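You operate a simulated robot arm through the tools that you are given. There is no shell and no other tool. Be economical: measure what you need, move in short steps, check, and stop when the job is done.

You run a simulated robot arm. Do the job below in one go: nothing can be reset, and whatever is moved stays where it is left.

TASK
Centre the striped beaker on the slate banding wheel, turn its stripe to the red pointer and lock the wheel.
Fine: Within a centimetre of the middle. Free the lock screw, bring the stripe round, then tighten the screw. Set down upright: beaker with a blue stripe.
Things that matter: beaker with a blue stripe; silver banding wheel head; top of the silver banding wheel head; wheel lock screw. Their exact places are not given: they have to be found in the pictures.

Only the result counts: the job must be done as asked and must still hold three seconds after the hand-in. Knocking over, shifting, dropping, spilling or breaking anything else fails it.

THE ROBOT
A 7-joint arm with a two-finger parallel gripper on a trunk, on a base that drives. Base frame: it is fixed to the floor where the robot stands at the start and does not move with it; the origin is under the middle of the robot, x ahead of it, y to its left, z up; the surface under the hand at the start is at about z = 890. Units: mm, degrees, N and s.
Its first joint turns from -166.0 to 166.0 degrees. Places, roughly: silver banding wheel head [800, -200, 1000]; top of the silver banding wheel head [800, -200, 1000]; wheel lock screw [800, -400, 900]. Payload 3.43 kg.
Tool frame: the origin (TCP) lies between the finger pads and is the grasp point; the fingertips stand 34 mm ahead of it; z points along the fingers, y is the line along which they close. Largest opening 128 mm; finger width 24, thickness 12; the body of the gripper, 48 by 130 mm, starts 96 mm behind the TCP.
Orientation is told as [roll, pitch, yaw] about the base's x, y, z axes, in that order, counted from this pose: with the fingers straight down and closing along the base's y, the tool's x points along the base's -x, its y along +y and its z along -z.

THE INTERFACE
- The arm moves only by the tool jog_arm. Its argument "commands" is a list of rows, each an object of numbers (a shift or turn left out is 0, a gripper value left out holds the last): "ax", "ay", "az": the turn, a rotation vector about the tool's x, y, z in degrees; "tx", "ty", "tz": the shift along the tool's x, y, z in mm; "jaw": the opening in per cent of the stroke, from 0 (shut) to 100 (fully open). In form: [{"ax": .., "ay": .., "az": .., "tx": .., "ty": .., "tz": .., "jaw": ..}, ...]. A call has 1 to 12 rows; each row is the pose to reach, as a shift and turn from the pose commanded when the call began, along the tool's axes at that moment. Rows are played at 5 a second. More than 50 mm and 8.6 degrees between two rows, or a gripper value outside its range, and nothing of the call is played. Where a pose cannot be reached the arm comes as near as it can. A force on the tool above 50 N (or 10 N above the force at the start of the call, whichever is more), or a blocked arm, ends the call early, and 0.2 s more pass. Each finger travels about 153 mm/s and halts on what it meets, pressing with about 37 N; the grip force reading is that of the motor and also rises with nothing between the fingers. The clock runs only during rows and for 0.2 s after the last one: add rows that repeat a pose to give the fingers time. The reply holds the time, the measured pose of the TCP, the force on the tool along the base axes, the opening and the grip force, in the units named above and with some noise, with the torque about the TCP (base axes, N m) and any sound that the robot's microphone picked up.
- Cameras (640 x 400 px; columns grow to the right, rows downward): "scene" is now at [174.2, 171.7, 1381.5]; the picture's right is [-0.72, -0.70, 0.01], its down [-0.31, 0.30, -0.90] and it looks along [0.63, -0.65, -0.43] (base axes); focal length 271 px, centre (320, 200). "wrist" rides on the gripper at [76, -11, -160] in the tool frame; the picture's right is [0.15, 0.99, 0.00], its down [-0.88, 0.13, -0.46] and it looks along [-0.45, 0.07, 0.89] (tool axes); focal length 234 px, centre (320, 200).
- snapshot(camera): a new picture of that camera. It takes no simulated time.
- drive_base(legs): drives the robot by 1 to 6 legs, each [ahead, turn to the left] in mm and degrees, along the robot's own axes; the way and the turn of a leg run together, so that a leg with both is an arc; at most 1500 mm and 180 degrees a leg. The arm and the cameras ride along, it lands a little off, and it stops where it bumps. It gives what a move gives.
- turn_head(pan, tilt): turns the head with the scene camera to pan (to the left, within 120 degrees either way) and tilt (down, from -29 to 69), counted from straight ahead of the robot. It gives what a move gives.
- pixel_to_xyz(camera, pixels): for up to 12 pixels [column, row] of the newest picture of that camera ("zoom" is the newest enlarged one), the place [x, y, z] in the base frame of the surface seen there, good to about 3 mm. It takes no simulated time.
- close_up(camera, box): a new picture of the part [left, top, right, bottom] of that camera's present view, enlarged. It takes no simulated time.
- sign_off(): hands the job in; it is judged then, once.

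Keep the steps short. Do not move on a guess: measure, check each grasp and each placing, and mend mistakes. In all there are 80 turns and 52 pictures (those below and enlarged ones count). Leave the gripper open and the arm clear of the work at the hand-in unless told otherwise, and finish with a single line.

The tools are called after "Call:" by a JSON object that holds its "op" and its "data". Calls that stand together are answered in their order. jog_arm: Moves the arm, as the interface text tells. Its arguments: {"type":"object","properties":{"commands":{"type":"array","items":{"type":"object","properties":{"ax":{"type":"number"},"ay":{"type":"number"},"az":{"type":"number"},"tx":{"type":"number"},"ty":{"type":"number"},"tz":{"type":"number"},"jaw":{"type":"number"}}}}},"required":["commands"]} The other tools are called the same way: drive_base (legs) drives the base; turn_head (pan, tilt) turns the head that bears the scene camera; snapshot (camera) takes a picture; pixel_to_xyz (camera, pixels) gives the place of the surface under pixels of a picture; close_up (camera, box) takes an enlarged picture of a part of a camera's view; sign_off () hands the job in.

At the start:

```text
clock: 0.0
ee_pos: [473.6, -355.1, 1236.4]
ee_rot: [0.0, 0.1, 0.0]
ft_force: [0.4, 0.5, -0.3]
wrist_torque: [0.03, 0.03, -0.02]
opening: 128.0
finger_force: 0.1
robot x, y, heading: [-1.1, -0.0, 0.1]
head pan, tilt: [-45.8, 25.1]
```

scene: 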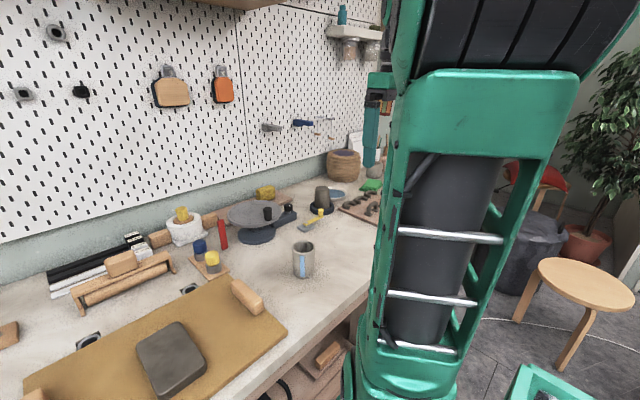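
wrist: 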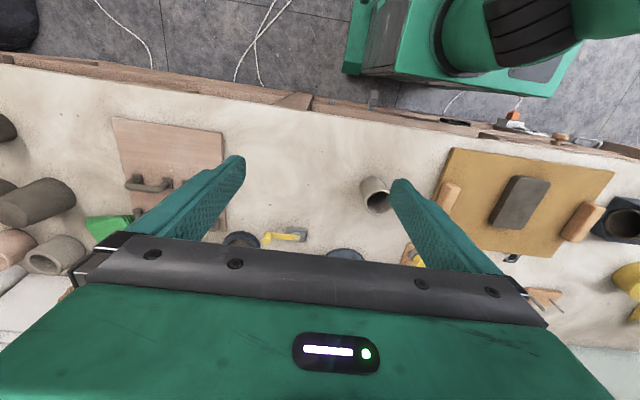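

I see the beaker with a blue stripe near (303,258) and the wheel near (258,215) in the scene view. I'll enlarge that region.

Call:
{"op": "close_up", "data": {"camera": "scene", "box": [190, 170, 350, 290]}}

Call:
{"op": "pixel_to_xyz", "data": {"camera": "scene", "pixels": [[303, 262], [303, 244], [258, 213], [232, 213], [288, 207], [268, 213], [223, 235], [288, 216], [305, 285]]}}

```text
3.33 times, centred on (270, 230) of scene
```

zoom: 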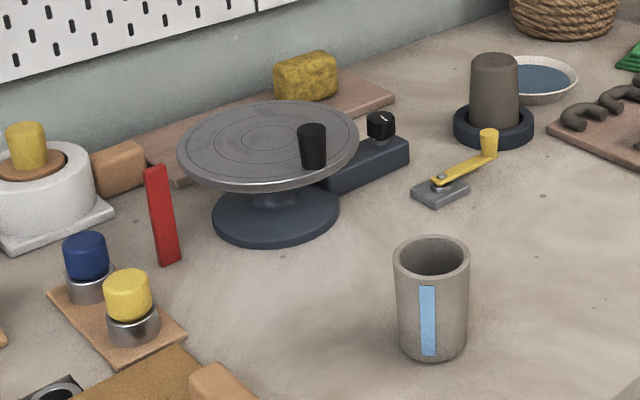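

```text
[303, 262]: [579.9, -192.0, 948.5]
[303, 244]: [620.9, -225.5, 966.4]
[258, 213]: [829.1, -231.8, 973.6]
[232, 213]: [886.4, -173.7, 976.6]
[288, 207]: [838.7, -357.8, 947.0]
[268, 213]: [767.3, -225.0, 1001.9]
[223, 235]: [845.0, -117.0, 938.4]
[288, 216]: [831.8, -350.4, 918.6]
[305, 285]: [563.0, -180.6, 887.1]
```

The wheel has a black handle on its head and a slate box with a black knob beside it. The red pointer stands to the left. I'll measure these points in the enlarged picture.

Call:
{"op": "pixel_to_xyz", "data": {"camera": "zoom", "pixels": [[268, 142], [182, 150], [355, 130], [268, 103], [255, 185], [312, 130], [312, 163], [381, 115], [381, 132], [488, 135], [440, 178], [435, 195]]}}

Call:
{"op": "pixel_to_xyz", "data": {"camera": "zoom", "pixels": [[432, 240], [395, 262], [468, 262], [430, 285], [428, 350], [420, 320], [437, 320], [430, 272], [155, 170], [165, 255], [350, 175], [400, 150]]}}

Call:
{"op": "turn_head", "data": {"pan": -20, "tilt": 30}}

Call:
{"op": "snapshot", "data": {"camera": "scene"}}

```text
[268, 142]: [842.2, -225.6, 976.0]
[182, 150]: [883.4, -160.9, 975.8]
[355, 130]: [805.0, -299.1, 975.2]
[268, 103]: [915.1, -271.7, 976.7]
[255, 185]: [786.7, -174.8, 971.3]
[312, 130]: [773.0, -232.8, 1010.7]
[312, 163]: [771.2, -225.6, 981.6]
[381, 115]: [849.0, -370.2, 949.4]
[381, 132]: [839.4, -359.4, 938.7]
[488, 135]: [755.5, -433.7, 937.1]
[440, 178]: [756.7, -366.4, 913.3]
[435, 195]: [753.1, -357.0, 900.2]
```

```text
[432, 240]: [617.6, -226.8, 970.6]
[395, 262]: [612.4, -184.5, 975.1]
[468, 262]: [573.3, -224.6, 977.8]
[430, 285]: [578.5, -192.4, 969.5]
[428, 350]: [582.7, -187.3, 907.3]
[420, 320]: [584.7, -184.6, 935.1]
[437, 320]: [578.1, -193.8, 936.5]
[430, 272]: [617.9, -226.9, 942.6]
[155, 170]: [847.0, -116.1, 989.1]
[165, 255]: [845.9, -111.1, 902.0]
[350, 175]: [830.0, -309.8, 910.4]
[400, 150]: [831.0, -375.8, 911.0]
```

```text
clock: 0.9
ee_pos: [456.8, -354.5, 1240.5]
ee_rot: [0.1, -0.7, 0.1]
ft_force: [-0.1, 0.3, 0.0]
wrist_torque: [0.0, -0.01, -0.01]
opening: 127.9
finger_force: 0.1
robot x, y, heading: [-2.4, 2.8, 0.1]
head pan, tilt: [-20.0, 30.0]
```

```text
48 pictures are left
```

scene: 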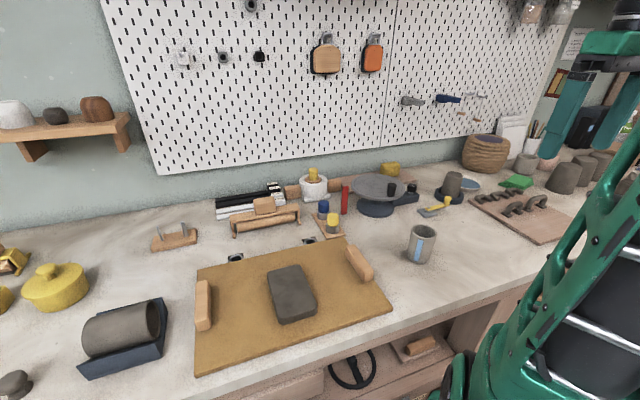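

The head centre works out near (847,-226,976), the handle near (771,-228), the pointer near (846,-114) and the beaker near (597,-207). Next I'll check which item is the lock: the black knob on the slate box or the yellow crank.

Call:
{"op": "close_up", "data": {"camera": "scene", "box": [320, 150, 480, 250]}}

Call:
{"op": "close_up", "data": {"camera": "wrist", "box": [200, 150, 440, 300]}}

```text
4.00 times, centred on (400, 200) of scene
```

zoom: 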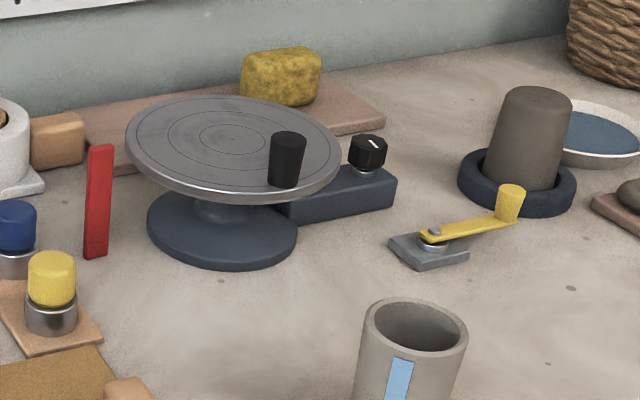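

```text
2.67 times, centred on (320, 225) of wrist
```

zoom: 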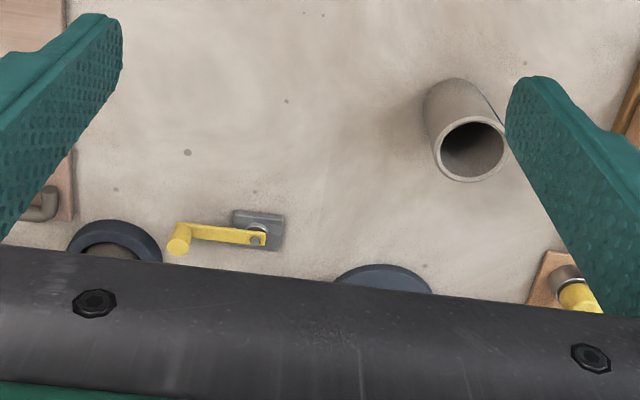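

The black knob with the white mark sits on the wheel's own arm, so that is the lock screw; the yellow crank stands on its own plate. I'll measure more points in this zoom.

Call:
{"op": "close_up", "data": {"camera": "scene", "box": [380, 165, 444, 205]}}

Call:
{"op": "pixel_to_xyz", "data": {"camera": "zoom", "pixels": [[320, 200], [280, 180], [330, 170], [300, 230]]}}

Call:
{"op": "close_up", "data": {"camera": "scene", "box": [340, 165, 452, 270]}}

Call:
{"op": "pixel_to_xyz", "data": {"camera": "scene", "pixels": [[378, 183], [353, 185], [402, 194], [378, 196], [384, 174], [391, 185], [391, 195], [420, 228], [422, 240], [418, 258], [409, 240], [435, 240]]}}

```text
10.00 times, centred on (412, 185) of scene
```

zoom: 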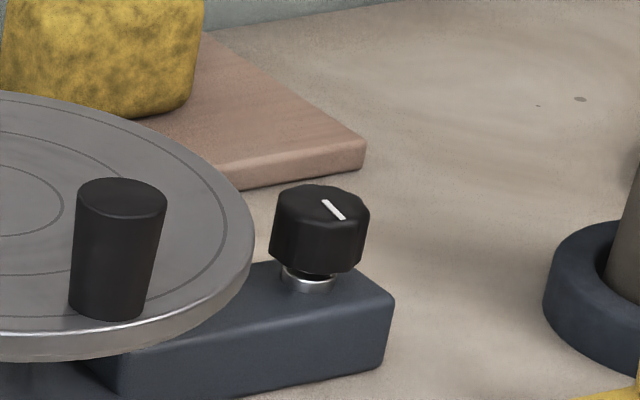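

```text
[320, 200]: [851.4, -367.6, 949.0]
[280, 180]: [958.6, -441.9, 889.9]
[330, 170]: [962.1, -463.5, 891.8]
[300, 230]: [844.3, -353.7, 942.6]
```

```text
3.81 times, centred on (396, 218) of scene
```

zoom: 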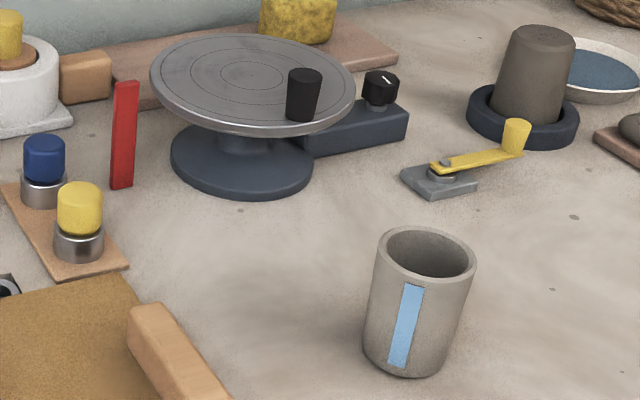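

```text
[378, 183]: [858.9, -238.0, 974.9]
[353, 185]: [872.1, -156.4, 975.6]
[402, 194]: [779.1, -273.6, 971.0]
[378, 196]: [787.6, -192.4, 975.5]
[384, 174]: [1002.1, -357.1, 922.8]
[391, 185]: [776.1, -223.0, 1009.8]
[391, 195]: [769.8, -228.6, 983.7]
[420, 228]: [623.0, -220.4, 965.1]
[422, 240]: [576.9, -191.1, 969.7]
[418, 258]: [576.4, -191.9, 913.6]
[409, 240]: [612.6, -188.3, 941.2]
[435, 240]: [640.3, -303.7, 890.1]
```

The beaker is near (598,-207), with its rim at z≈978 and its base at 890. I'll move above it with the jaws open, staying high.

Call:
{"op": "jog_arm", "data": {"commands": [{"tx": -23, "ty": 24, "tz": 20, "jaw": 100}, {"tx": -46, "ty": 49, "tz": 40}, {"tx": -70, "ty": 74, "tz": 60}, {"tx": -93, "ty": 98, "tz": 80}, {"tx": -117, "ty": 122, "tz": 100}, {"tx": -140, "ty": 147, "tz": 120}, {"tx": -140, "ty": 147, "tz": 120}]}}

Call:
{"op": "snapshot", "data": {"camera": "wrist"}}

Call:
{"op": "snapshot", "data": {"camera": "scene"}}

```text
clock: 2.5
ee_pos: [599.3, -208.0, 1122.0]
ee_rot: [0.1, -0.7, 0.0]
ft_force: [0.5, -0.2, 0.4]
wrist_torque: [0.0, 0.03, 0.0]
opening: 127.9
finger_force: 0.2
robot x, y, heading: [-3.4, -1.3, 0.2]
head pan, tilt: [-20.0, 30.0]
```

```text
43 pictures are left
```

wrist: 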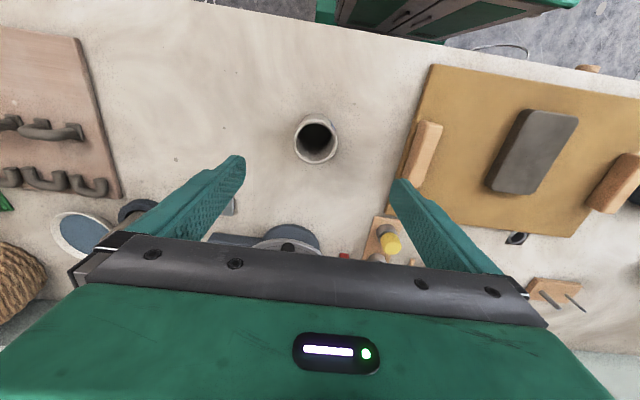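

```text
42 pictures are left
```

scene: 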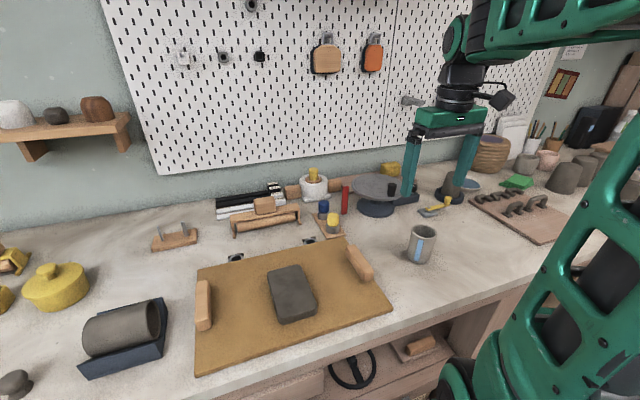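

The beaker's rim shows in the wrist view around (315,138). I'll measure points round it.

Call:
{"op": "pixel_to_xyz", "data": {"camera": "wrist", "pixels": [[296, 138], [334, 138], [315, 121], [315, 158], [301, 125], [329, 125], [301, 152], [329, 152], [315, 160]]}}

Call:
{"op": "close_up", "data": {"camera": "wrist", "box": [270, 100, 360, 170]}}

```text
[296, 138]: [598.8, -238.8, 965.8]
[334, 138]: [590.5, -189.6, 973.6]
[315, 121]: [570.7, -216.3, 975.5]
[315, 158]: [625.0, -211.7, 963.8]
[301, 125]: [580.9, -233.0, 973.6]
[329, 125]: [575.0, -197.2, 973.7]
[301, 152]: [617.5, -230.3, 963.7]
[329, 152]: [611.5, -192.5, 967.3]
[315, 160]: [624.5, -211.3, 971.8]
```

```text
5.71 times, centred on (315, 135) of wrist
```

zoom: 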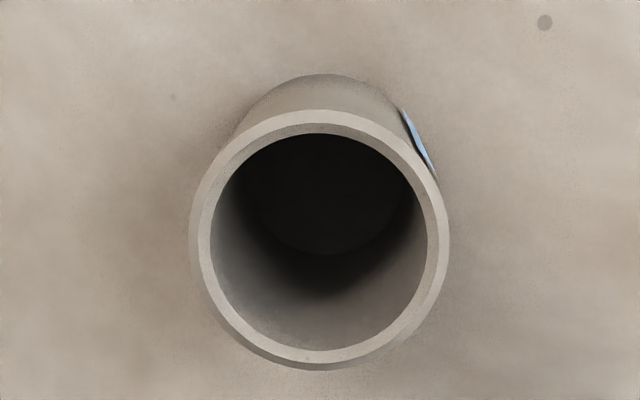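

Call:
{"op": "pixel_to_xyz", "data": {"camera": "zoom", "pixels": [[202, 238], [438, 238], [320, 120], [320, 358], [237, 154], [403, 154], [237, 322], [403, 322], [418, 140], [408, 120]]}}

```text
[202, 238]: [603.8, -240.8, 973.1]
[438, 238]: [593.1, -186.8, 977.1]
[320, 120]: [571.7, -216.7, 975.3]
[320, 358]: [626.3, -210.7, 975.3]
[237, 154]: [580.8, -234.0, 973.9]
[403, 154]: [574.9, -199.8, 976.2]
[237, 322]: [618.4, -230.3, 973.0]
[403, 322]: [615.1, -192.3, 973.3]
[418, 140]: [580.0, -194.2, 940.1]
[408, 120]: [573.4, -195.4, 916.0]
```

The beaker's centre is (598.5,-213.5), its outer radius is about 29, and the stripe points about 135°. I'll straddle it with the jaws at 65 % so they stay clear of the board's wooden handle, and descend to z≈940.

Call:
{"op": "jog_arm", "data": {"commands": [{"ty": -5.5, "tx": 0.5, "ay": 0.7, "jaw": 65}, {"ty": -5.5, "tx": 0.5, "ay": 0.7, "tz": 40}, {"ty": -5.5, "tx": 0.5, "ay": 0.7, "tz": 80}, {"ty": -5.5, "tx": 0.5, "ay": 0.7, "tz": 100}, {"ty": -5.5, "tx": 0.5, "ay": 0.7, "tz": 100}]}}

Call:
{"op": "snapshot", "data": {"camera": "wrist"}}

```text
clock: 3.7
ee_pos: [600.4, -212.7, 1023.1]
ee_rot: [0.0, 0.0, 0.0]
ft_force: [-0.5, 0.2, 0.7]
wrist_torque: [0.01, 0.02, 0.02]
opening: 83.2
finger_force: 0.0
robot x, y, heading: [1.8, -5.3, -0.0]
head pan, tilt: [-20.0, 30.0]
```

```text
40 pictures are left
```

wrist: 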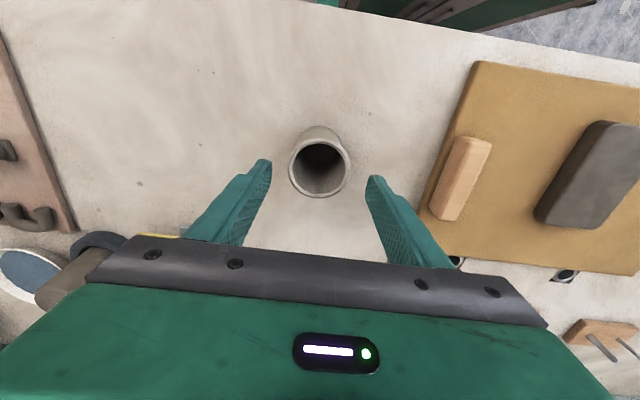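

The beaker is centred between the fingers. I'll go down another 83 mm and close.

Call:
{"op": "jog_arm", "data": {"commands": [{"tx": 1, "tz": 30}, {"tx": 1.5, "tz": 60}, {"tx": 1.5, "tz": 83}, {"tx": 1.5, "tz": 83}]}}

Call:
{"op": "jog_arm", "data": {"commands": [{"jaw": 52}, {"jaw": 44}, {"jaw": 35}, {"jaw": 35}]}}

Call:
{"op": "snapshot", "data": {"camera": "wrist"}}

```text
clock: 4.7
ee_pos: [598.1, -213.6, 940.3]
ee_rot: [0.0, -0.1, 0.1]
ft_force: [0.2, -0.5, 0.5]
wrist_torque: [-0.03, 0.01, 0.0]
opening: 83.3
finger_force: 0.1
robot x, y, heading: [-0.4, 1.5, -0.2]
head pan, tilt: [-20.0, 30.0]
```

```text
clock: 5.7
ee_pos: [598.7, -212.9, 941.3]
ee_rot: [0.0, 0.1, -0.1]
ft_force: [0.2, -1.8, 0.3]
wrist_torque: [0.03, -0.05, -0.03]
opening: 58.6
finger_force: 36.8
robot x, y, heading: [3.1, 0.0, -0.1]
head pan, tilt: [-20.0, 30.0]
```

```text
39 pictures are left
```

wrist: 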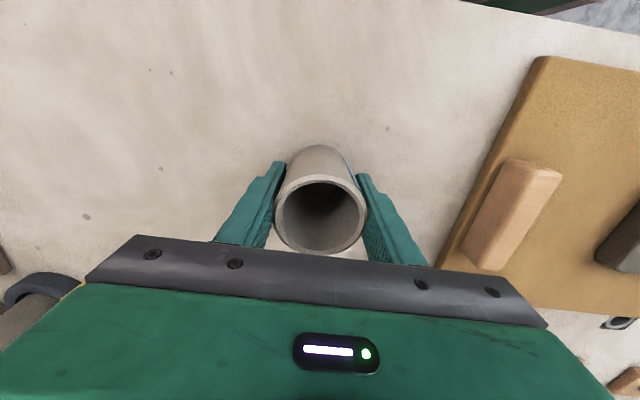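

The beaker is held (opening 58.6 mm, 37 N). I'll lift it 160 mm.

Call:
{"op": "jog_arm", "data": {"commands": [{"tz": -35}, {"tz": -75}, {"tz": -115}, {"tz": -155}, {"tz": -165}, {"tz": -165}]}}

Call:
{"op": "close_up", "data": {"camera": "scene", "box": [320, 130, 480, 270]}}

```text
clock: 7.1
ee_pos: [599.2, -213.3, 1105.6]
ee_rot: [-0.1, 0.0, -0.1]
ft_force: [-0.1, -0.4, 0.3]
wrist_torque: [-0.01, -0.02, -0.02]
opening: 44.9
finger_force: 0.0
robot x, y, heading: [1.9, -0.9, -0.2]
head pan, tilt: [-20.0, 30.0]
```

```text
2.86 times, centred on (400, 200) of scene
```

zoom: 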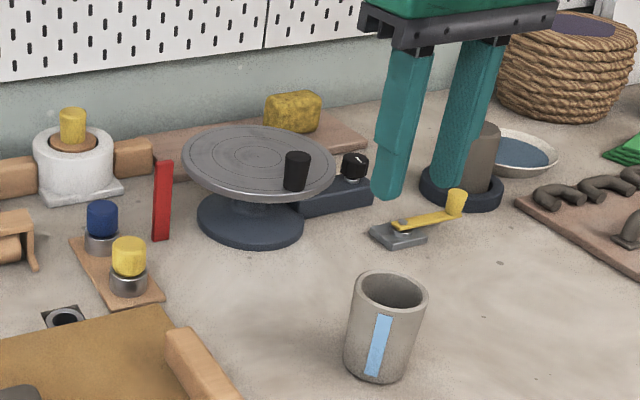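

The beaker slipped out and is still standing on the bench. I'll check where it stands before trying again.

Call:
{"op": "close_up", "data": {"camera": "wrist", "box": [270, 100, 360, 170]}}

Call:
{"op": "pixel_to_xyz", "data": {"camera": "zoom", "pixels": [[202, 238], [438, 238], [320, 120], [320, 358], [237, 154], [403, 154], [237, 322], [403, 322], [418, 140], [408, 120]]}}

```text
5.71 times, centred on (315, 135) of wrist
```

zoom: 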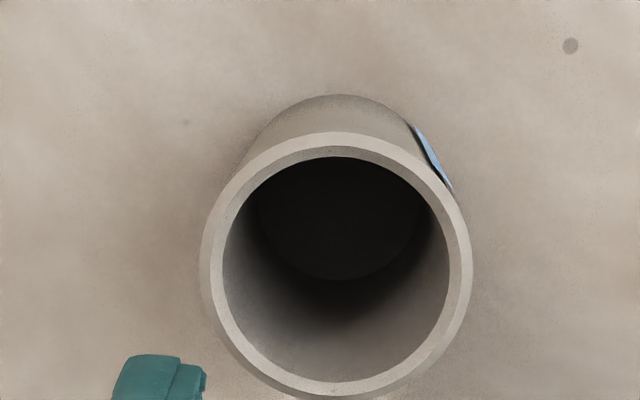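

```text
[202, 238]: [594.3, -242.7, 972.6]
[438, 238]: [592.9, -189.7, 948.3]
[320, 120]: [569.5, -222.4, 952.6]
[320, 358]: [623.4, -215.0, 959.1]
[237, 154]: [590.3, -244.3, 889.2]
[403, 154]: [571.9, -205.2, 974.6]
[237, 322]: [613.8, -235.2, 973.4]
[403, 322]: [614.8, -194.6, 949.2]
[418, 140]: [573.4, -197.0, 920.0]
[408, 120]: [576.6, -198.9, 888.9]
```

Call:
{"op": "pixel_to_xyz", "data": {"camera": "zoom", "pixels": [[212, 267], [460, 267], [336, 144], [336, 390]]}}

Call:
{"op": "jog_arm", "data": {"commands": [{"jaw": 65}, {"jaw": 65, "tz": 30}, {"tz": 75}, {"tz": 120}, {"tz": 155}, {"tz": 171}, {"tz": 171}]}}

Call:
{"op": "jog_arm", "data": {"commands": [{"jaw": 45}, {"jaw": 20}, {"jaw": 0}, {"jaw": 0}, {"jaw": 0}]}}

Call:
{"op": "jog_arm", "data": {"commands": [{"tz": -2}, {"tz": -4}, {"tz": -7}, {"tz": -10}, {"tz": -10}]}}

Call:
{"op": "snapshot", "data": {"camera": "wrist"}}

```text
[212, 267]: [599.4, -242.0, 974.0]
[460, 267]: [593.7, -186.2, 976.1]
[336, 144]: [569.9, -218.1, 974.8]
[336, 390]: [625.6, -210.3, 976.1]
```

```text
clock: 8.7
ee_pos: [598.7, -212.8, 935.1]
ee_rot: [0.0, 0.0, 0.0]
ft_force: [0.5, 0.0, 0.8]
wrist_torque: [0.02, 0.04, -0.02]
opening: 83.1
finger_force: 0.0
robot x, y, heading: [-2.8, 0.9, 0.2]
head pan, tilt: [-20.0, 30.0]
```

```text
clock: 9.9
ee_pos: [598.0, -213.0, 934.9]
ee_rot: [-0.1, 0.0, 0.0]
ft_force: [0.8, -1.4, -0.3]
wrist_torque: [0.02, 0.0, -0.02]
opening: 58.1
finger_force: 37.3
robot x, y, heading: [-1.3, -0.8, -0.2]
head pan, tilt: [-20.0, 30.0]
```

```text
clock: 11.1
ee_pos: [598.4, -212.6, 945.0]
ee_rot: [0.0, 0.0, 0.0]
ft_force: [0.1, -0.3, -2.4]
wrist_torque: [-0.03, 0.02, 0.02]
opening: 58.7
finger_force: 37.4
robot x, y, heading: [-0.2, 0.5, 0.1]
head pan, tilt: [-20.0, 30.0]
```

```text
36 pictures are left
```

wrist: 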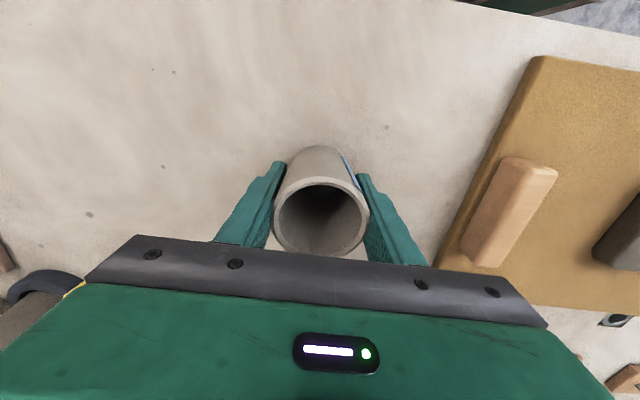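

The z force of -2.4 N suggests the weight is now carried. I'll lift more, slowly, and check.

Call:
{"op": "jog_arm", "data": {"commands": [{"tz": -6}, {"tz": -14}, {"tz": -22}, {"tz": -30}, {"tz": -35}, {"tz": -35}]}}

Call:
{"op": "close_up", "data": {"camera": "scene", "box": [320, 130, 480, 270]}}

```text
clock: 12.5
ee_pos: [598.3, -213.4, 978.6]
ee_rot: [0.0, 0.1, 0.0]
ft_force: [-0.4, -0.8, -1.7]
wrist_torque: [0.0, 0.01, 0.0]
opening: 58.3
finger_force: 37.1
robot x, y, heading: [1.1, 1.7, 0.3]
head pan, tilt: [-20.0, 30.0]
```

```text
2.86 times, centred on (400, 200) of scene
```

zoom: 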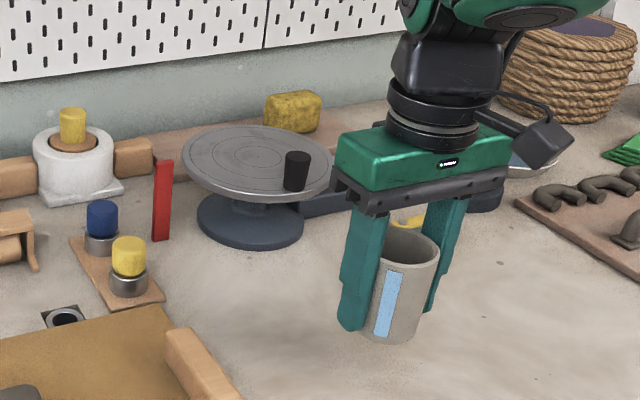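

The beaker is held. Before moving, I'll fix the wheel centre from its concentric rings.

Call:
{"op": "close_up", "data": {"camera": "scene", "box": [346, 165, 410, 205]}}

Call:
{"op": "jog_arm", "data": {"commands": [{"tz": -10}, {"tz": -22}, {"tz": -34}, {"tz": -46}, {"tz": -58}, {"tz": -70}, {"tz": -82}, {"tz": -94}, {"tz": -106}, {"tz": -118}, {"tz": -122}, {"tz": -122}]}}

```text
10.00 times, centred on (378, 185) of scene
```

zoom: 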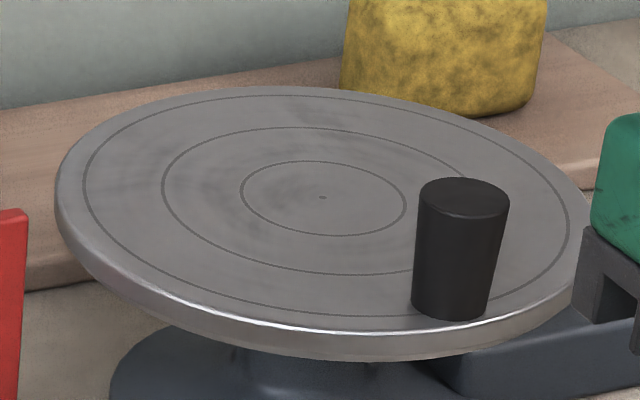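

```text
clock: 15.1
ee_pos: [599.6, -212.2, 1100.5]
ee_rot: [0.0, -0.1, 0.0]
ft_force: [-0.3, 0.7, -1.5]
wrist_torque: [-0.01, 0.0, -0.01]
opening: 58.5
finger_force: 36.6
robot x, y, heading: [3.1, 2.4, -0.2]
head pan, tilt: [-20.0, 30.0]
```

A centre dot shows at (322,197) in this zoom. I'll measure it along with ring points.

Call:
{"op": "pixel_to_xyz", "data": {"camera": "zoom", "pixels": [[322, 197], [322, 198], [241, 192], [405, 206], [320, 161], [328, 235], [83, 186], [568, 230], [290, 95], [464, 198], [462, 305], [10, 300]]}}

Call:
{"op": "close_up", "data": {"camera": "scene", "box": [340, 100, 480, 230]}}

```text
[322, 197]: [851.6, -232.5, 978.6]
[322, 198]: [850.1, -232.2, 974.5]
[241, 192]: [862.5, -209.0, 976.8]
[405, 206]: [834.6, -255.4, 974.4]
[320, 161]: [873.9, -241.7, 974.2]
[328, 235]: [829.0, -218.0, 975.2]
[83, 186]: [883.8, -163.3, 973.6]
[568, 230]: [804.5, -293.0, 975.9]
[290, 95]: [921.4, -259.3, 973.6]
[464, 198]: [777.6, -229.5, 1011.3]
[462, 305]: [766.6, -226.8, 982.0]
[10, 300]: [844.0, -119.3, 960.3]
```

```text
3.08 times, centred on (410, 165) of scene
```

zoom: 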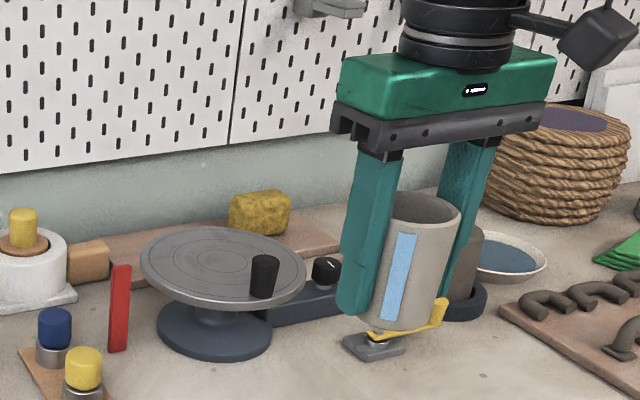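

The wheel centre is ≈(849.5,-231), with the head top at 975.5. I'll carry the beaker over at z≈1100, so its bottom at about 1055 clears the handle top at 1012.

Call:
{"op": "jog_arm", "data": {"commands": [{"tx": -15, "ty": -2}, {"tx": -40, "ty": -4}, {"tx": -65, "ty": -6}, {"tx": -90, "ty": -8}, {"tx": -115, "ty": -10}, {"tx": -140, "ty": -12}, {"tx": -165, "ty": -14}, {"tx": -190, "ty": -16}, {"tx": -215, "ty": -17}, {"tx": -238, "ty": -18.3}, {"tx": -250, "ty": -18.3}, {"tx": -250, "ty": -18.3}]}}

Call:
{"op": "close_up", "data": {"camera": "scene", "box": [330, 110, 450, 230]}}

```text
clock: 17.7
ee_pos: [850.2, -231.7, 1100.5]
ee_rot: [0.0, 0.1, 0.0]
ft_force: [-0.2, 0.6, -2.3]
wrist_torque: [-0.03, 0.02, -0.04]
opening: 58.1
finger_force: 37.0
robot x, y, heading: [-1.4, 1.9, 0.1]
head pan, tilt: [-20.0, 30.0]
```

```text
3.33 times, centred on (390, 170) of scene
```

zoom: 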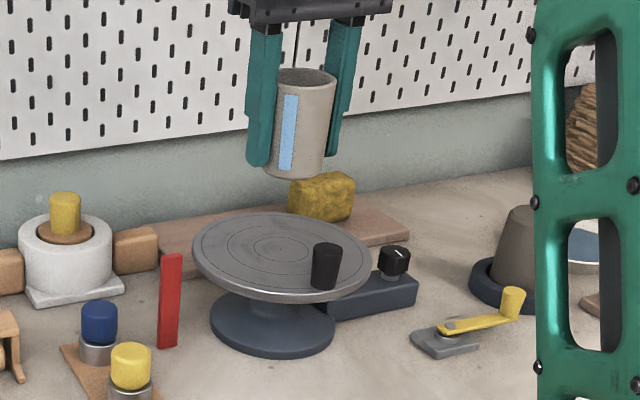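

It's well placed above the centre. I'll lower it slowly until it touches, at around TCP z 1021.

Call:
{"op": "jog_arm", "data": {"commands": [{"tz": 12}, {"tz": 28}, {"tz": 44}, {"tz": 58}, {"tz": 68}, {"tz": 73}, {"tz": 75}, {"tz": 75}]}}

Call:
{"op": "jog_arm", "data": {"commands": [{"tz": 1}, {"tz": 2}, {"tz": 3}, {"tz": 3}]}}

Call:
{"op": "close_up", "data": {"camera": "scene", "box": [340, 130, 420, 210]}}

```text
clock: 19.5
ee_pos: [849.2, -231.9, 1026.5]
ee_rot: [0.0, 0.1, 0.0]
ft_force: [0.6, 0.3, -3.1]
wrist_torque: [0.0, 0.0, -0.01]
opening: 58.3
finger_force: 37.5
robot x, y, heading: [-2.5, 1.2, 0.1]
head pan, tilt: [-20.0, 30.0]
```

```text
clock: 20.5
ee_pos: [848.7, -231.5, 1023.5]
ee_rot: [0.0, 0.2, 0.0]
ft_force: [0.4, 0.2, -2.7]
wrist_torque: [0.0, 0.04, 0.01]
opening: 58.4
finger_force: 37.6
robot x, y, heading: [3.1, -0.3, -0.1]
head pan, tilt: [-20.0, 30.0]
```

```text
5.00 times, centred on (380, 170) of scene
```

zoom: 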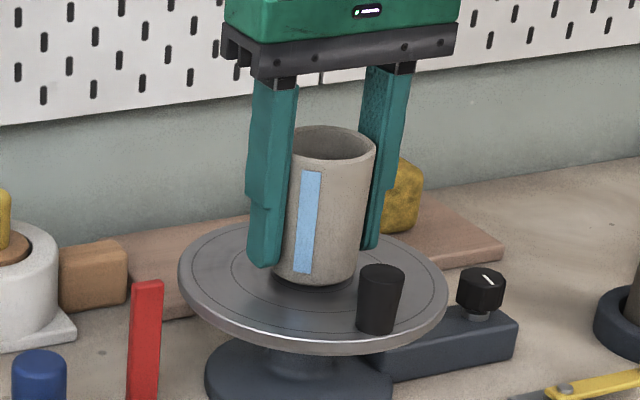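

There's no contact yet. I'll carry on down in 1 mm steps.

Call:
{"op": "jog_arm", "data": {"commands": [{"tz": 1}, {"tz": 2}, {"tz": 2}]}}

Call:
{"op": "jog_arm", "data": {"commands": [{"tz": 0.7}, {"tz": 1.4}, {"tz": 1.4}]}}

```text
clock: 21.3
ee_pos: [848.0, -231.6, 1021.2]
ee_rot: [0.0, -0.1, 0.1]
ft_force: [-0.3, 0.4, -2.0]
wrist_torque: [-0.02, -0.02, 0.0]
opening: 58.6
finger_force: 37.1
robot x, y, heading: [0.2, 1.8, 0.0]
head pan, tilt: [-20.0, 30.0]
```

```text
clock: 22.1
ee_pos: [848.3, -232.0, 1019.6]
ee_rot: [0.0, 0.1, 0.1]
ft_force: [2.6, 0.4, 3.8]
wrist_torque: [0.17, -0.07, -0.03]
opening: 58.5
finger_force: 37.2
robot x, y, heading: [1.8, 1.3, -0.0]
head pan, tilt: [-20.0, 30.0]
```

It has touched down (force now +3.8 N). I'll open evenly and rise clear.

Call:
{"op": "jog_arm", "data": {"commands": [{"jaw": 50}, {"jaw": 60}, {"jaw": 68}, {"jaw": 68}, {"tz": -30}, {"tz": -75}, {"tz": -110}, {"tz": -110}]}}

Call:
{"op": "snapshot", "data": {"camera": "wrist"}}

Call:
{"op": "close_up", "data": {"camera": "scene", "box": [335, 145, 425, 215]}}

```text
clock: 23.9
ee_pos: [849.2, -231.0, 1128.5]
ee_rot: [0.0, 0.0, 0.0]
ft_force: [-0.2, 0.3, 0.0]
wrist_torque: [0.01, 0.03, 0.0]
opening: 87.2
finger_force: 0.1
robot x, y, heading: [-1.1, 0.4, -0.1]
head pan, tilt: [-20.0, 30.0]
```

```text
30 pictures are left
```

wrist: 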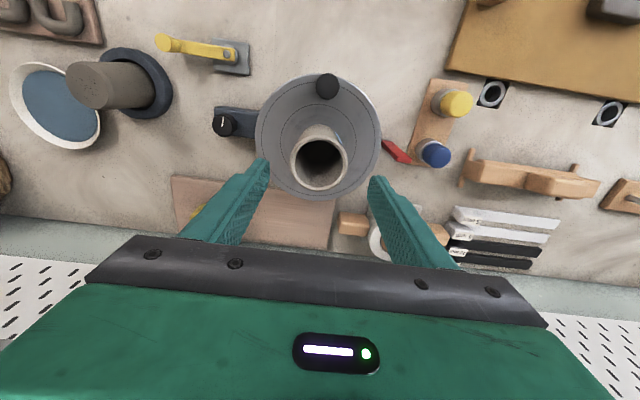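

```text
5.71 times, centred on (380, 180) of scene
```

zoom: 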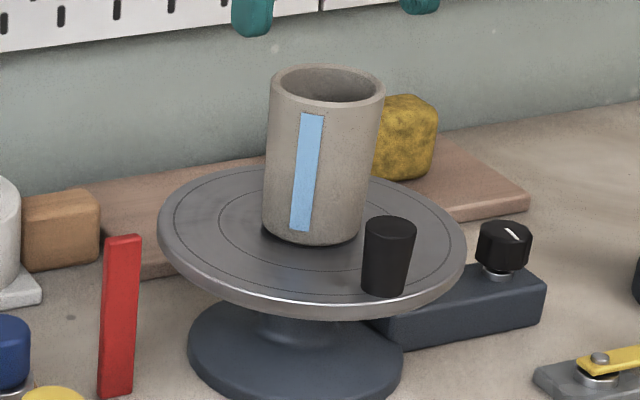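

The beaker stands upright on the wheel. I'll measure how well it is centred, the pointer and the knob from the wrist.

Call:
{"op": "close_up", "data": {"camera": "wrist", "box": [250, 60, 420, 210]}}

Call:
{"op": "close_up", "data": {"camera": "wrist", "box": [200, 90, 270, 150]}}

```text
2.67 times, centred on (335, 135) of wrist
```

zoom: 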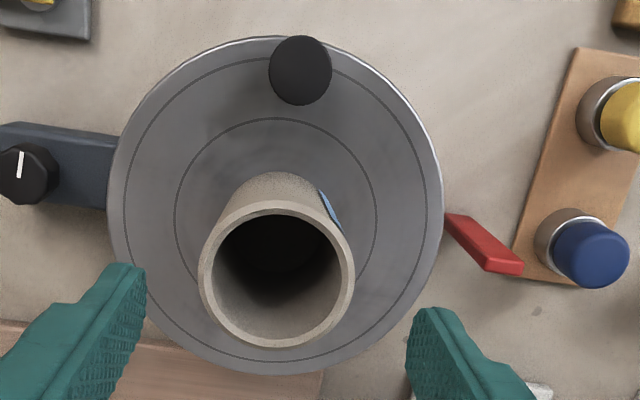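

```text
6.67 times, centred on (235, 120) of wrist
```

zoom: 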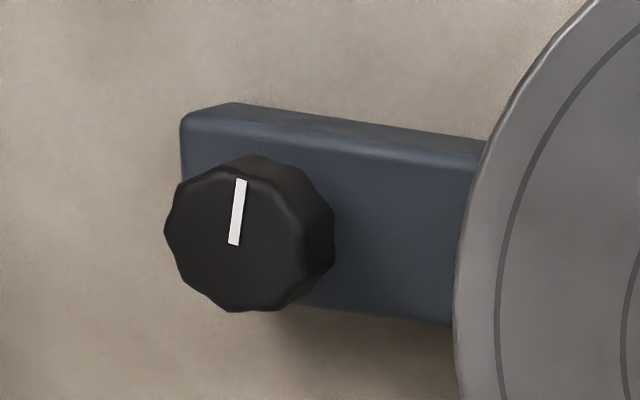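

Call:
{"op": "pixel_to_xyz", "data": {"camera": "zoom", "pixels": [[235, 240], [236, 242], [172, 235], [300, 245], [240, 180], [234, 242], [240, 172], [235, 300], [210, 120], [420, 220], [320, 310]]}}

Call:
{"op": "pixel_to_xyz", "data": {"camera": "wrist", "pixels": [[292, 163], [346, 163], [319, 137.6], [319, 188.6], [261.6, 137], [375.4, 137], [318, 195], [407, 158], [389, 146], [327.5, 88], [318, 88], [338, 90]]}}

```text
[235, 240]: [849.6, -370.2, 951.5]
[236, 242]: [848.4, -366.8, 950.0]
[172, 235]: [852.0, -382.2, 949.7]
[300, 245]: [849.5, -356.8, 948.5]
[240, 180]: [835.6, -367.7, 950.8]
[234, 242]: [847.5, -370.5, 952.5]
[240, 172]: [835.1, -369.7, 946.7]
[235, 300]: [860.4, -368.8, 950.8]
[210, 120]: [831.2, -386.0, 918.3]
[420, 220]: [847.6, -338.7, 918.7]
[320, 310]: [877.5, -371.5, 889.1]
```

```text
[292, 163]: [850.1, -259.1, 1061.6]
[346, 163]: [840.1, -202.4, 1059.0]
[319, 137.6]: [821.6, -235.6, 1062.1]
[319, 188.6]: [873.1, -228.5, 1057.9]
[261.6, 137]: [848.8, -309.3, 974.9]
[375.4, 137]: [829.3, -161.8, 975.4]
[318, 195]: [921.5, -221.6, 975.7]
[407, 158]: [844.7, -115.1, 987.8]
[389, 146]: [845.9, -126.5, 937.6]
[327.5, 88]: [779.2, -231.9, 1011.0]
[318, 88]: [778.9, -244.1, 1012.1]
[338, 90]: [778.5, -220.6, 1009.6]
```

The beaker is about 2 mm from the wheel centre, which is good. The knob is at (848,-369.5), top z 951, about 27 mm across. I'll move above it.

Call:
{"op": "jog_arm", "data": {"commands": [{"ty": -35}, {"ty": -75}, {"ty": -115}, {"ty": -138.5, "tx": 1, "jaw": 40}, {"ty": -138.5, "tx": 1, "tz": 40}, {"ty": -138.5, "tx": 1, "tz": 80}, {"ty": -138.5, "tx": 1, "tz": 110}, {"ty": -138.5, "tx": 1, "tz": 110}]}}

Call:
{"op": "snapshot", "data": {"camera": "wrist"}}

```text
clock: 25.7
ee_pos: [847.5, -369.8, 1018.8]
ee_rot: [0.0, 0.0, 0.1]
ft_force: [0.1, -0.1, -0.6]
wrist_torque: [-0.03, -0.01, 0.01]
opening: 51.1
finger_force: 0.0
robot x, y, heading: [-2.4, -1.8, 0.0]
head pan, tilt: [-20.0, 30.0]
```

```text
26 pictures are left
```

wrist: 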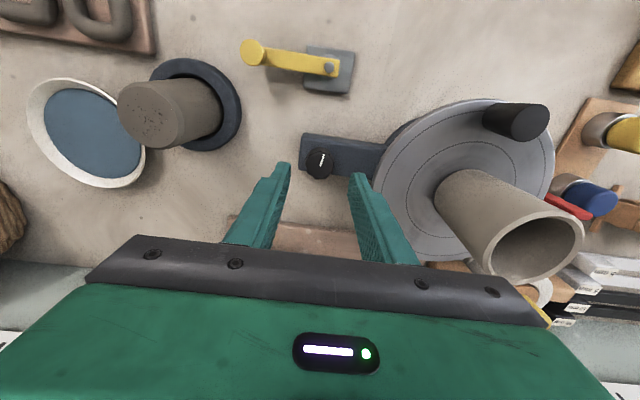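

The knob is centred between the fingers. I'll descend to TCP z 961, which puts the tips at about 927, above the box top at 918.

Call:
{"op": "jog_arm", "data": {"commands": [{"tz": 25}, {"tz": 45}, {"tz": 57}, {"tz": 57}]}}

Call:
{"op": "snapshot", "data": {"camera": "wrist"}}

Call:
{"op": "jog_arm", "data": {"commands": [{"jaw": 30}, {"jaw": 15}, {"jaw": 0}, {"jaw": 0}]}}

```text
clock: 26.7
ee_pos: [847.3, -370.6, 962.9]
ee_rot: [0.0, -0.1, 0.0]
ft_force: [-0.6, -0.1, 0.4]
wrist_torque: [0.04, 0.0, -0.02]
opening: 51.1
finger_force: 0.1
robot x, y, heading: [-1.5, -0.3, -0.1]
head pan, tilt: [-20.0, 30.0]
```

```text
25 pictures are left
```

wrist: 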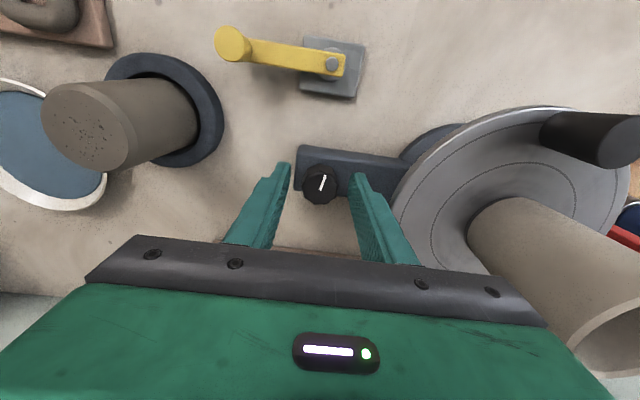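

```text
clock: 27.7
ee_pos: [848.7, -369.2, 962.6]
ee_rot: [0.0, 0.1, 0.0]
ft_force: [-1.0, 3.3, -1.3]
wrist_torque: [0.1, -0.01, 0.17]
opening: 29.1
finger_force: 44.6
robot x, y, heading: [-0.8, -0.7, -0.1]
head pan, tilt: [-20.0, 30.0]
```

The knob is gripped (29 mm). I'll turn it counter-clockwise seen from above (az negative) by 24° and read the torque.

Call:
{"op": "jog_arm", "data": {"commands": [{"az": -8}, {"az": -16}, {"az": -24}, {"az": -24}]}}

```text
clock: 28.7
ee_pos: [847.3, -371.4, 962.8]
ee_rot: [0.0, 0.0, 24.0]
ft_force: [-1.6, -1.8, -0.4]
wrist_torque: [-0.25, 0.14, 0.02]
opening: 29.0
finger_force: 44.9
robot x, y, heading: [0.1, -1.5, -0.0]
head pan, tilt: [-20.0, 30.0]
```

Call:
{"op": "jog_arm", "data": {"commands": [{"az": -8}, {"az": -16}, {"az": -24}, {"az": -32}, {"az": -40}, {"az": -48}, {"az": -56}, {"az": -64}, {"az": -64}]}}

Call:
{"op": "close_up", "data": {"camera": "scene", "box": [340, 130, 450, 215]}}

```text
clock: 30.7
ee_pos: [848.7, -372.6, 964.3]
ee_rot: [-0.1, 0.0, 88.0]
ft_force: [29.1, -26.7, 2.7]
wrist_torque: [-0.6, -0.61, -0.03]
opening: 29.5
finger_force: 44.9
robot x, y, heading: [-0.2, 1.0, -0.2]
head pan, tilt: [-20.0, 30.0]
```

```text
4.71 times, centred on (395, 172) of scene
```

zoom: 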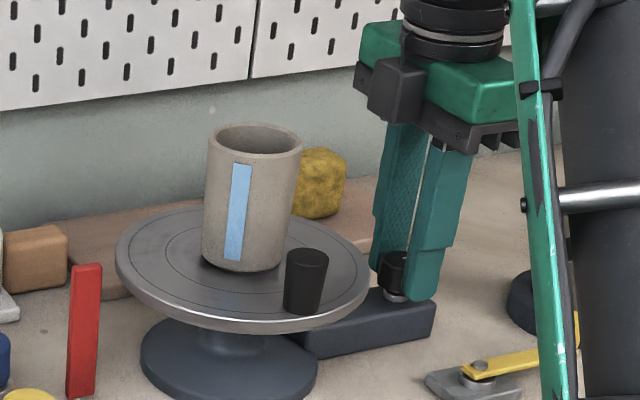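

Side forces have built up from a small misalignment. I'll open to release them, then look at the mark.

Call:
{"op": "jog_arm", "data": {"commands": [{"jaw": 20}, {"jaw": 35}, {"jaw": 40}, {"jaw": 40, "tz": -30}, {"tz": -60}, {"tz": -60}]}}

Call:
{"op": "snapshot", "data": {"camera": "wrist"}}

Call:
{"op": "close_up", "data": {"camera": "scene", "box": [340, 130, 450, 215]}}

```text
clock: 32.1
ee_pos: [848.3, -369.9, 1023.5]
ee_rot: [0.1, -0.2, 88.1]
ft_force: [-0.2, -0.2, -0.3]
wrist_torque: [0.01, 0.05, 0.01]
opening: 51.2
finger_force: 0.0
robot x, y, heading: [-1.3, -2.1, -0.1]
head pan, tilt: [-20.0, 30.0]
```

```text
23 pictures are left
```

wrist: 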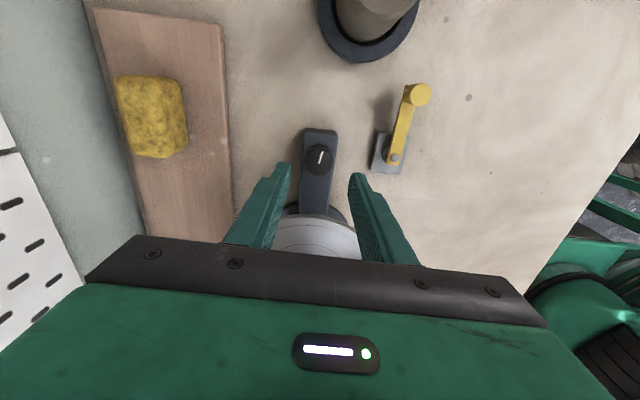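

```text
4.71 times, centred on (395, 172) of scene
```

zoom: 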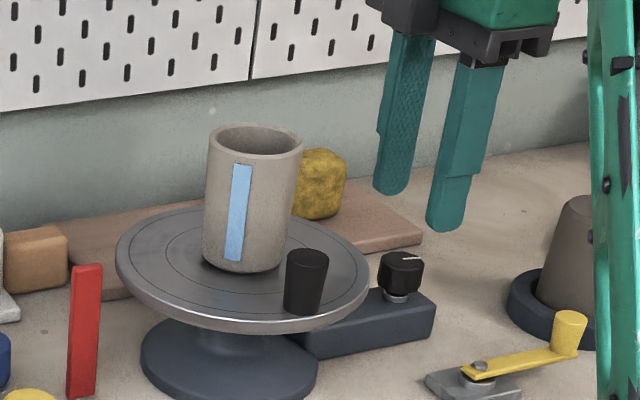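

The mark turned with the gripper, so the screw has come round about 88° counter-clockwise. I'll rise, rotate back to yaw 0, then test gently whether the wheel is free.

Call:
{"op": "jog_arm", "data": {"commands": [{"az": 8, "tz": -30}, {"az": 16, "tz": -60}, {"az": 24, "tz": -90}, {"az": 32, "tz": -105}, {"az": 40, "tz": -105}, {"az": 48, "tz": -105}, {"az": 56, "tz": -105}, {"az": 64, "tz": -105}, {"az": 72, "tz": -105}, {"az": 80, "tz": -105}, {"az": 88, "tz": -105}, {"az": 88, "tz": -105}]}}

Call:
{"op": "jog_arm", "data": {"commands": [{"tx": 35}, {"tx": 69, "ty": 20}, {"tx": 69, "ty": 60}, {"tx": 69, "ty": 100}, {"tx": 69, "ty": 138.5}, {"tx": 69, "ty": 138.5, "tz": 35, "jaw": 45}, {"tx": 69, "ty": 138.5, "tz": 65}, {"tx": 69, "ty": 138.5, "tz": 65}]}}

Call:
{"op": "snapshot", "data": {"camera": "wrist"}}

```text
clock: 34.7
ee_pos: [848.5, -368.8, 1127.9]
ee_rot: [0.0, 0.0, -0.1]
ft_force: [-0.2, -0.5, 0.3]
wrist_torque: [-0.03, -0.02, 0.0]
opening: 51.1
finger_force: 0.1
robot x, y, heading: [-0.3, -0.9, 0.2]
head pan, tilt: [-20.0, 30.0]
```

```text
clock: 36.5
ee_pos: [778.8, -231.5, 1063.2]
ee_rot: [0.0, 0.1, 0.0]
ft_force: [0.2, 0.3, -0.2]
wrist_torque: [0.02, -0.04, -0.04]
opening: 57.5
finger_force: 0.0
robot x, y, heading: [-4.7, -0.8, 0.2]
head pan, tilt: [-20.0, 30.0]
```

```text
21 pictures are left
```

wrist: 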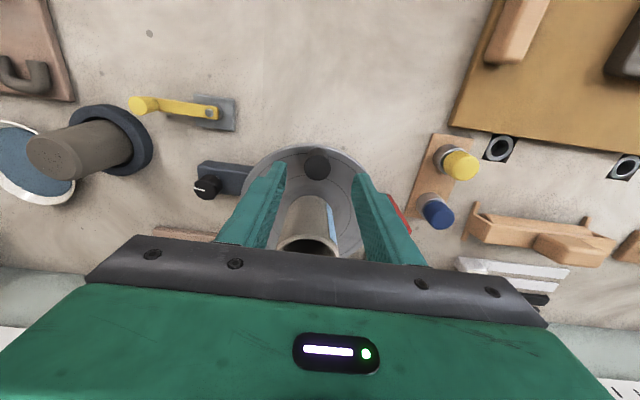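

The handle at (316,167) is centred between the fingers. I'll descend and close on it.

Call:
{"op": "jog_arm", "data": {"commands": [{"tz": 25}, {"tz": 45}, {"tz": 45}, {"tz": 45, "jaw": 30}, {"tz": 45, "jaw": 15}, {"tz": 45, "jaw": 10}, {"tz": 45, "jaw": 10}]}}

Call:
{"op": "jog_arm", "data": {"commands": [{"ty": 3, "az": 2.5}, {"ty": 6, "az": 5, "tx": -0.3}, {"ty": 6, "az": 5, "tx": -0.3}]}}

Call:
{"op": "close_up", "data": {"camera": "scene", "box": [340, 130, 450, 215]}}

```text
clock: 38.1
ee_pos: [777.9, -232.4, 1018.7]
ee_rot: [0.0, 0.1, 0.0]
ft_force: [-2.9, -2.2, -3.8]
wrist_torque: [-0.04, -0.42, -0.21]
opening: 24.4
finger_force: 44.9
robot x, y, heading: [-1.1, -3.2, 0.1]
head pan, tilt: [-20.0, 30.0]
```

```text
clock: 38.9
ee_pos: [778.5, -225.2, 1018.2]
ee_rot: [0.0, 0.0, -5.0]
ft_force: [3.4, -6.9, 0.8]
wrist_torque: [0.06, 0.58, -0.45]
opening: 24.3
finger_force: 45.1
robot x, y, heading: [-4.0, 0.2, 0.1]
head pan, tilt: [-20.0, 30.0]
```

```text
4.71 times, centred on (395, 172) of scene
```

zoom: 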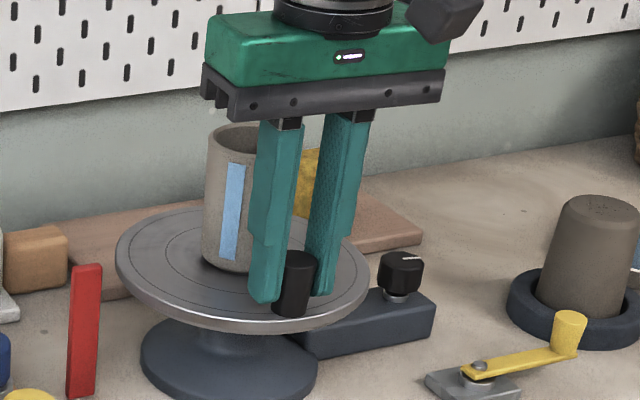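

The wheel turns freely (about 7 N). I'll move along the arc (R=70) for a further 34°, rotating with the wheel.

Call:
{"op": "jog_arm", "data": {"commands": [{"az": 4, "ty": 4.9, "tx": -0.2}, {"az": 8, "ty": 9.7, "tx": -0.7}, {"az": 12, "ty": 14.6, "tx": -1.5}, {"az": 16, "ty": 19.3, "tx": -2.7}, {"az": 20, "ty": 23.9, "tx": -4.2}, {"az": 24, "ty": 28.5, "tx": -6.1}, {"az": 28, "ty": 32.9, "tx": -8.2}, {"az": 31, "ty": 36.1, "tx": -10.0}, {"az": 34, "ty": 39.1, "tx": -12.0}, {"az": 34, "ty": 39.1, "tx": -12.0}]}}

Call:
{"op": "close_up", "data": {"camera": "scene", "box": [340, 130, 450, 215]}}

```text
clock: 41.1
ee_pos: [795.2, -189.1, 1017.3]
ee_rot: [0.0, 0.0, -39.1]
ft_force: [22.4, -18.4, 8.2]
wrist_torque: [-0.27, -0.23, -0.1]
opening: 24.4
finger_force: 44.5
robot x, y, heading: [2.3, 0.2, 0.2]
head pan, tilt: [-20.0, 30.0]
```

```text
4.71 times, centred on (395, 172) of scene
```

zoom: 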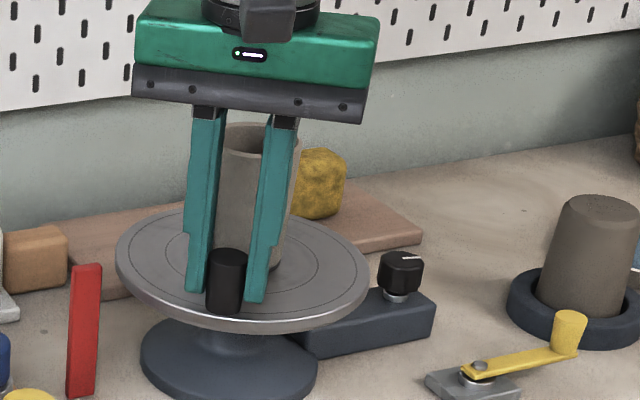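

The wheel followed. I'll release the handle, rise and check the stripe angle.

Call:
{"op": "jog_arm", "data": {"commands": [{"jaw": 25}, {"jaw": 38}, {"jaw": 38}, {"tz": -40}, {"tz": -80}, {"tz": -110}, {"tz": -110}]}}

Call:
{"op": "close_up", "data": {"camera": "scene", "box": [335, 145, 425, 215]}}

Call:
{"op": "close_up", "data": {"camera": "wrist", "box": [220, 130, 420, 255]}}

```text
clock: 42.7
ee_pos: [794.8, -187.6, 1128.9]
ee_rot: [-0.1, 0.0, -39.0]
ft_force: [0.1, -1.2, 0.4]
wrist_torque: [0.01, 0.01, 0.01]
opening: 48.5
finger_force: 0.0
robot x, y, heading: [-0.1, 0.8, 0.1]
head pan, tilt: [-20.0, 30.0]
```

```text
5.71 times, centred on (380, 180) of scene
```

zoom: 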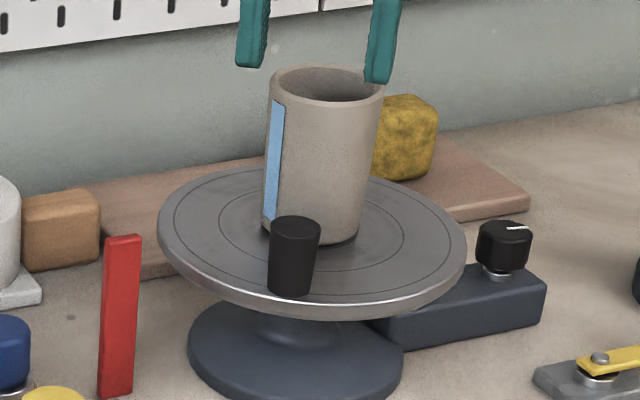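

```text
3.20 times, centred on (320, 192) of wrist
```

zoom: 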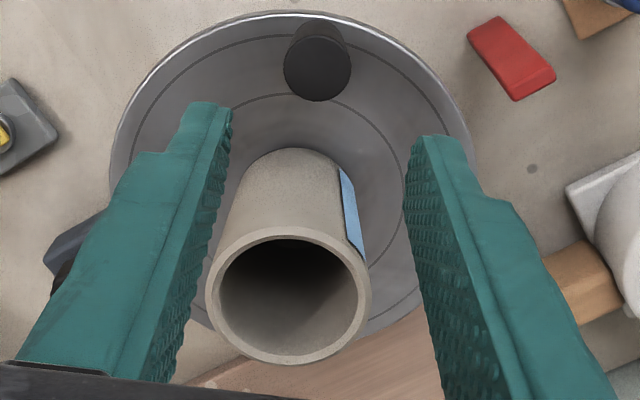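

Call:
{"op": "pixel_to_xyz", "data": {"camera": "zoom", "pixels": [[351, 215], [347, 195], [355, 235], [214, 290], [364, 290], [290, 232], [290, 360], [317, 67], [530, 85], [525, 72], [482, 32], [508, 60]]}}

Call:
{"op": "pixel_to_xyz", "data": {"camera": "scene", "pixels": [[372.2, 172], [372, 177], [372, 182], [356, 190], [355.5, 205], [356, 187.5]]}}

```text
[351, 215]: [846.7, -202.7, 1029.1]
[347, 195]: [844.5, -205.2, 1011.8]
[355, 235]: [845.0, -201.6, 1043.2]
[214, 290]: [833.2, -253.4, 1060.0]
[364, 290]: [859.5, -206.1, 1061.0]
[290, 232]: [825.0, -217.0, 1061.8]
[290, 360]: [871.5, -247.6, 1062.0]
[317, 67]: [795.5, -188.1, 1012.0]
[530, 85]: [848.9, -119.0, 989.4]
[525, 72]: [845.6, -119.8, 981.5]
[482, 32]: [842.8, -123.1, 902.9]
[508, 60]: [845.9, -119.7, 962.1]
```

```text
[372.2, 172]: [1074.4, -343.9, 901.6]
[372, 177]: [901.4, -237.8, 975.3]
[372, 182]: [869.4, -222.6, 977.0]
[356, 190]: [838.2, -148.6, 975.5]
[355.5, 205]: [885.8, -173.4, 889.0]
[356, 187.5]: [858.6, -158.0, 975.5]
```

The beaker is still centred at (847.5,-231). The stripe sits at about 94–96° and the pointer at about 91.5°. I'll measure the stripe's edges more finely.

Call:
{"op": "close_up", "data": {"camera": "wrist", "box": [305, 175, 353, 215]}}

```text
10.00 times, centred on (329, 195) of wrist
```

zoom: 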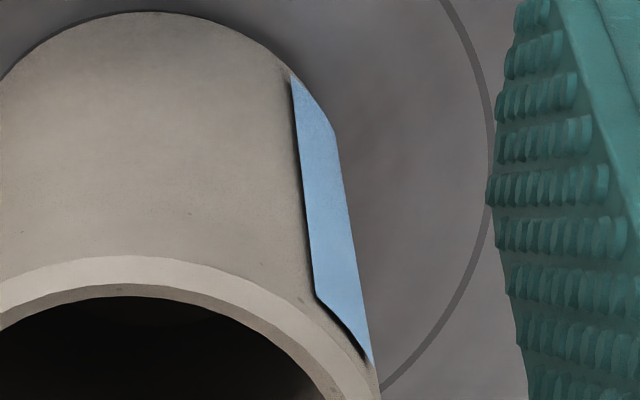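

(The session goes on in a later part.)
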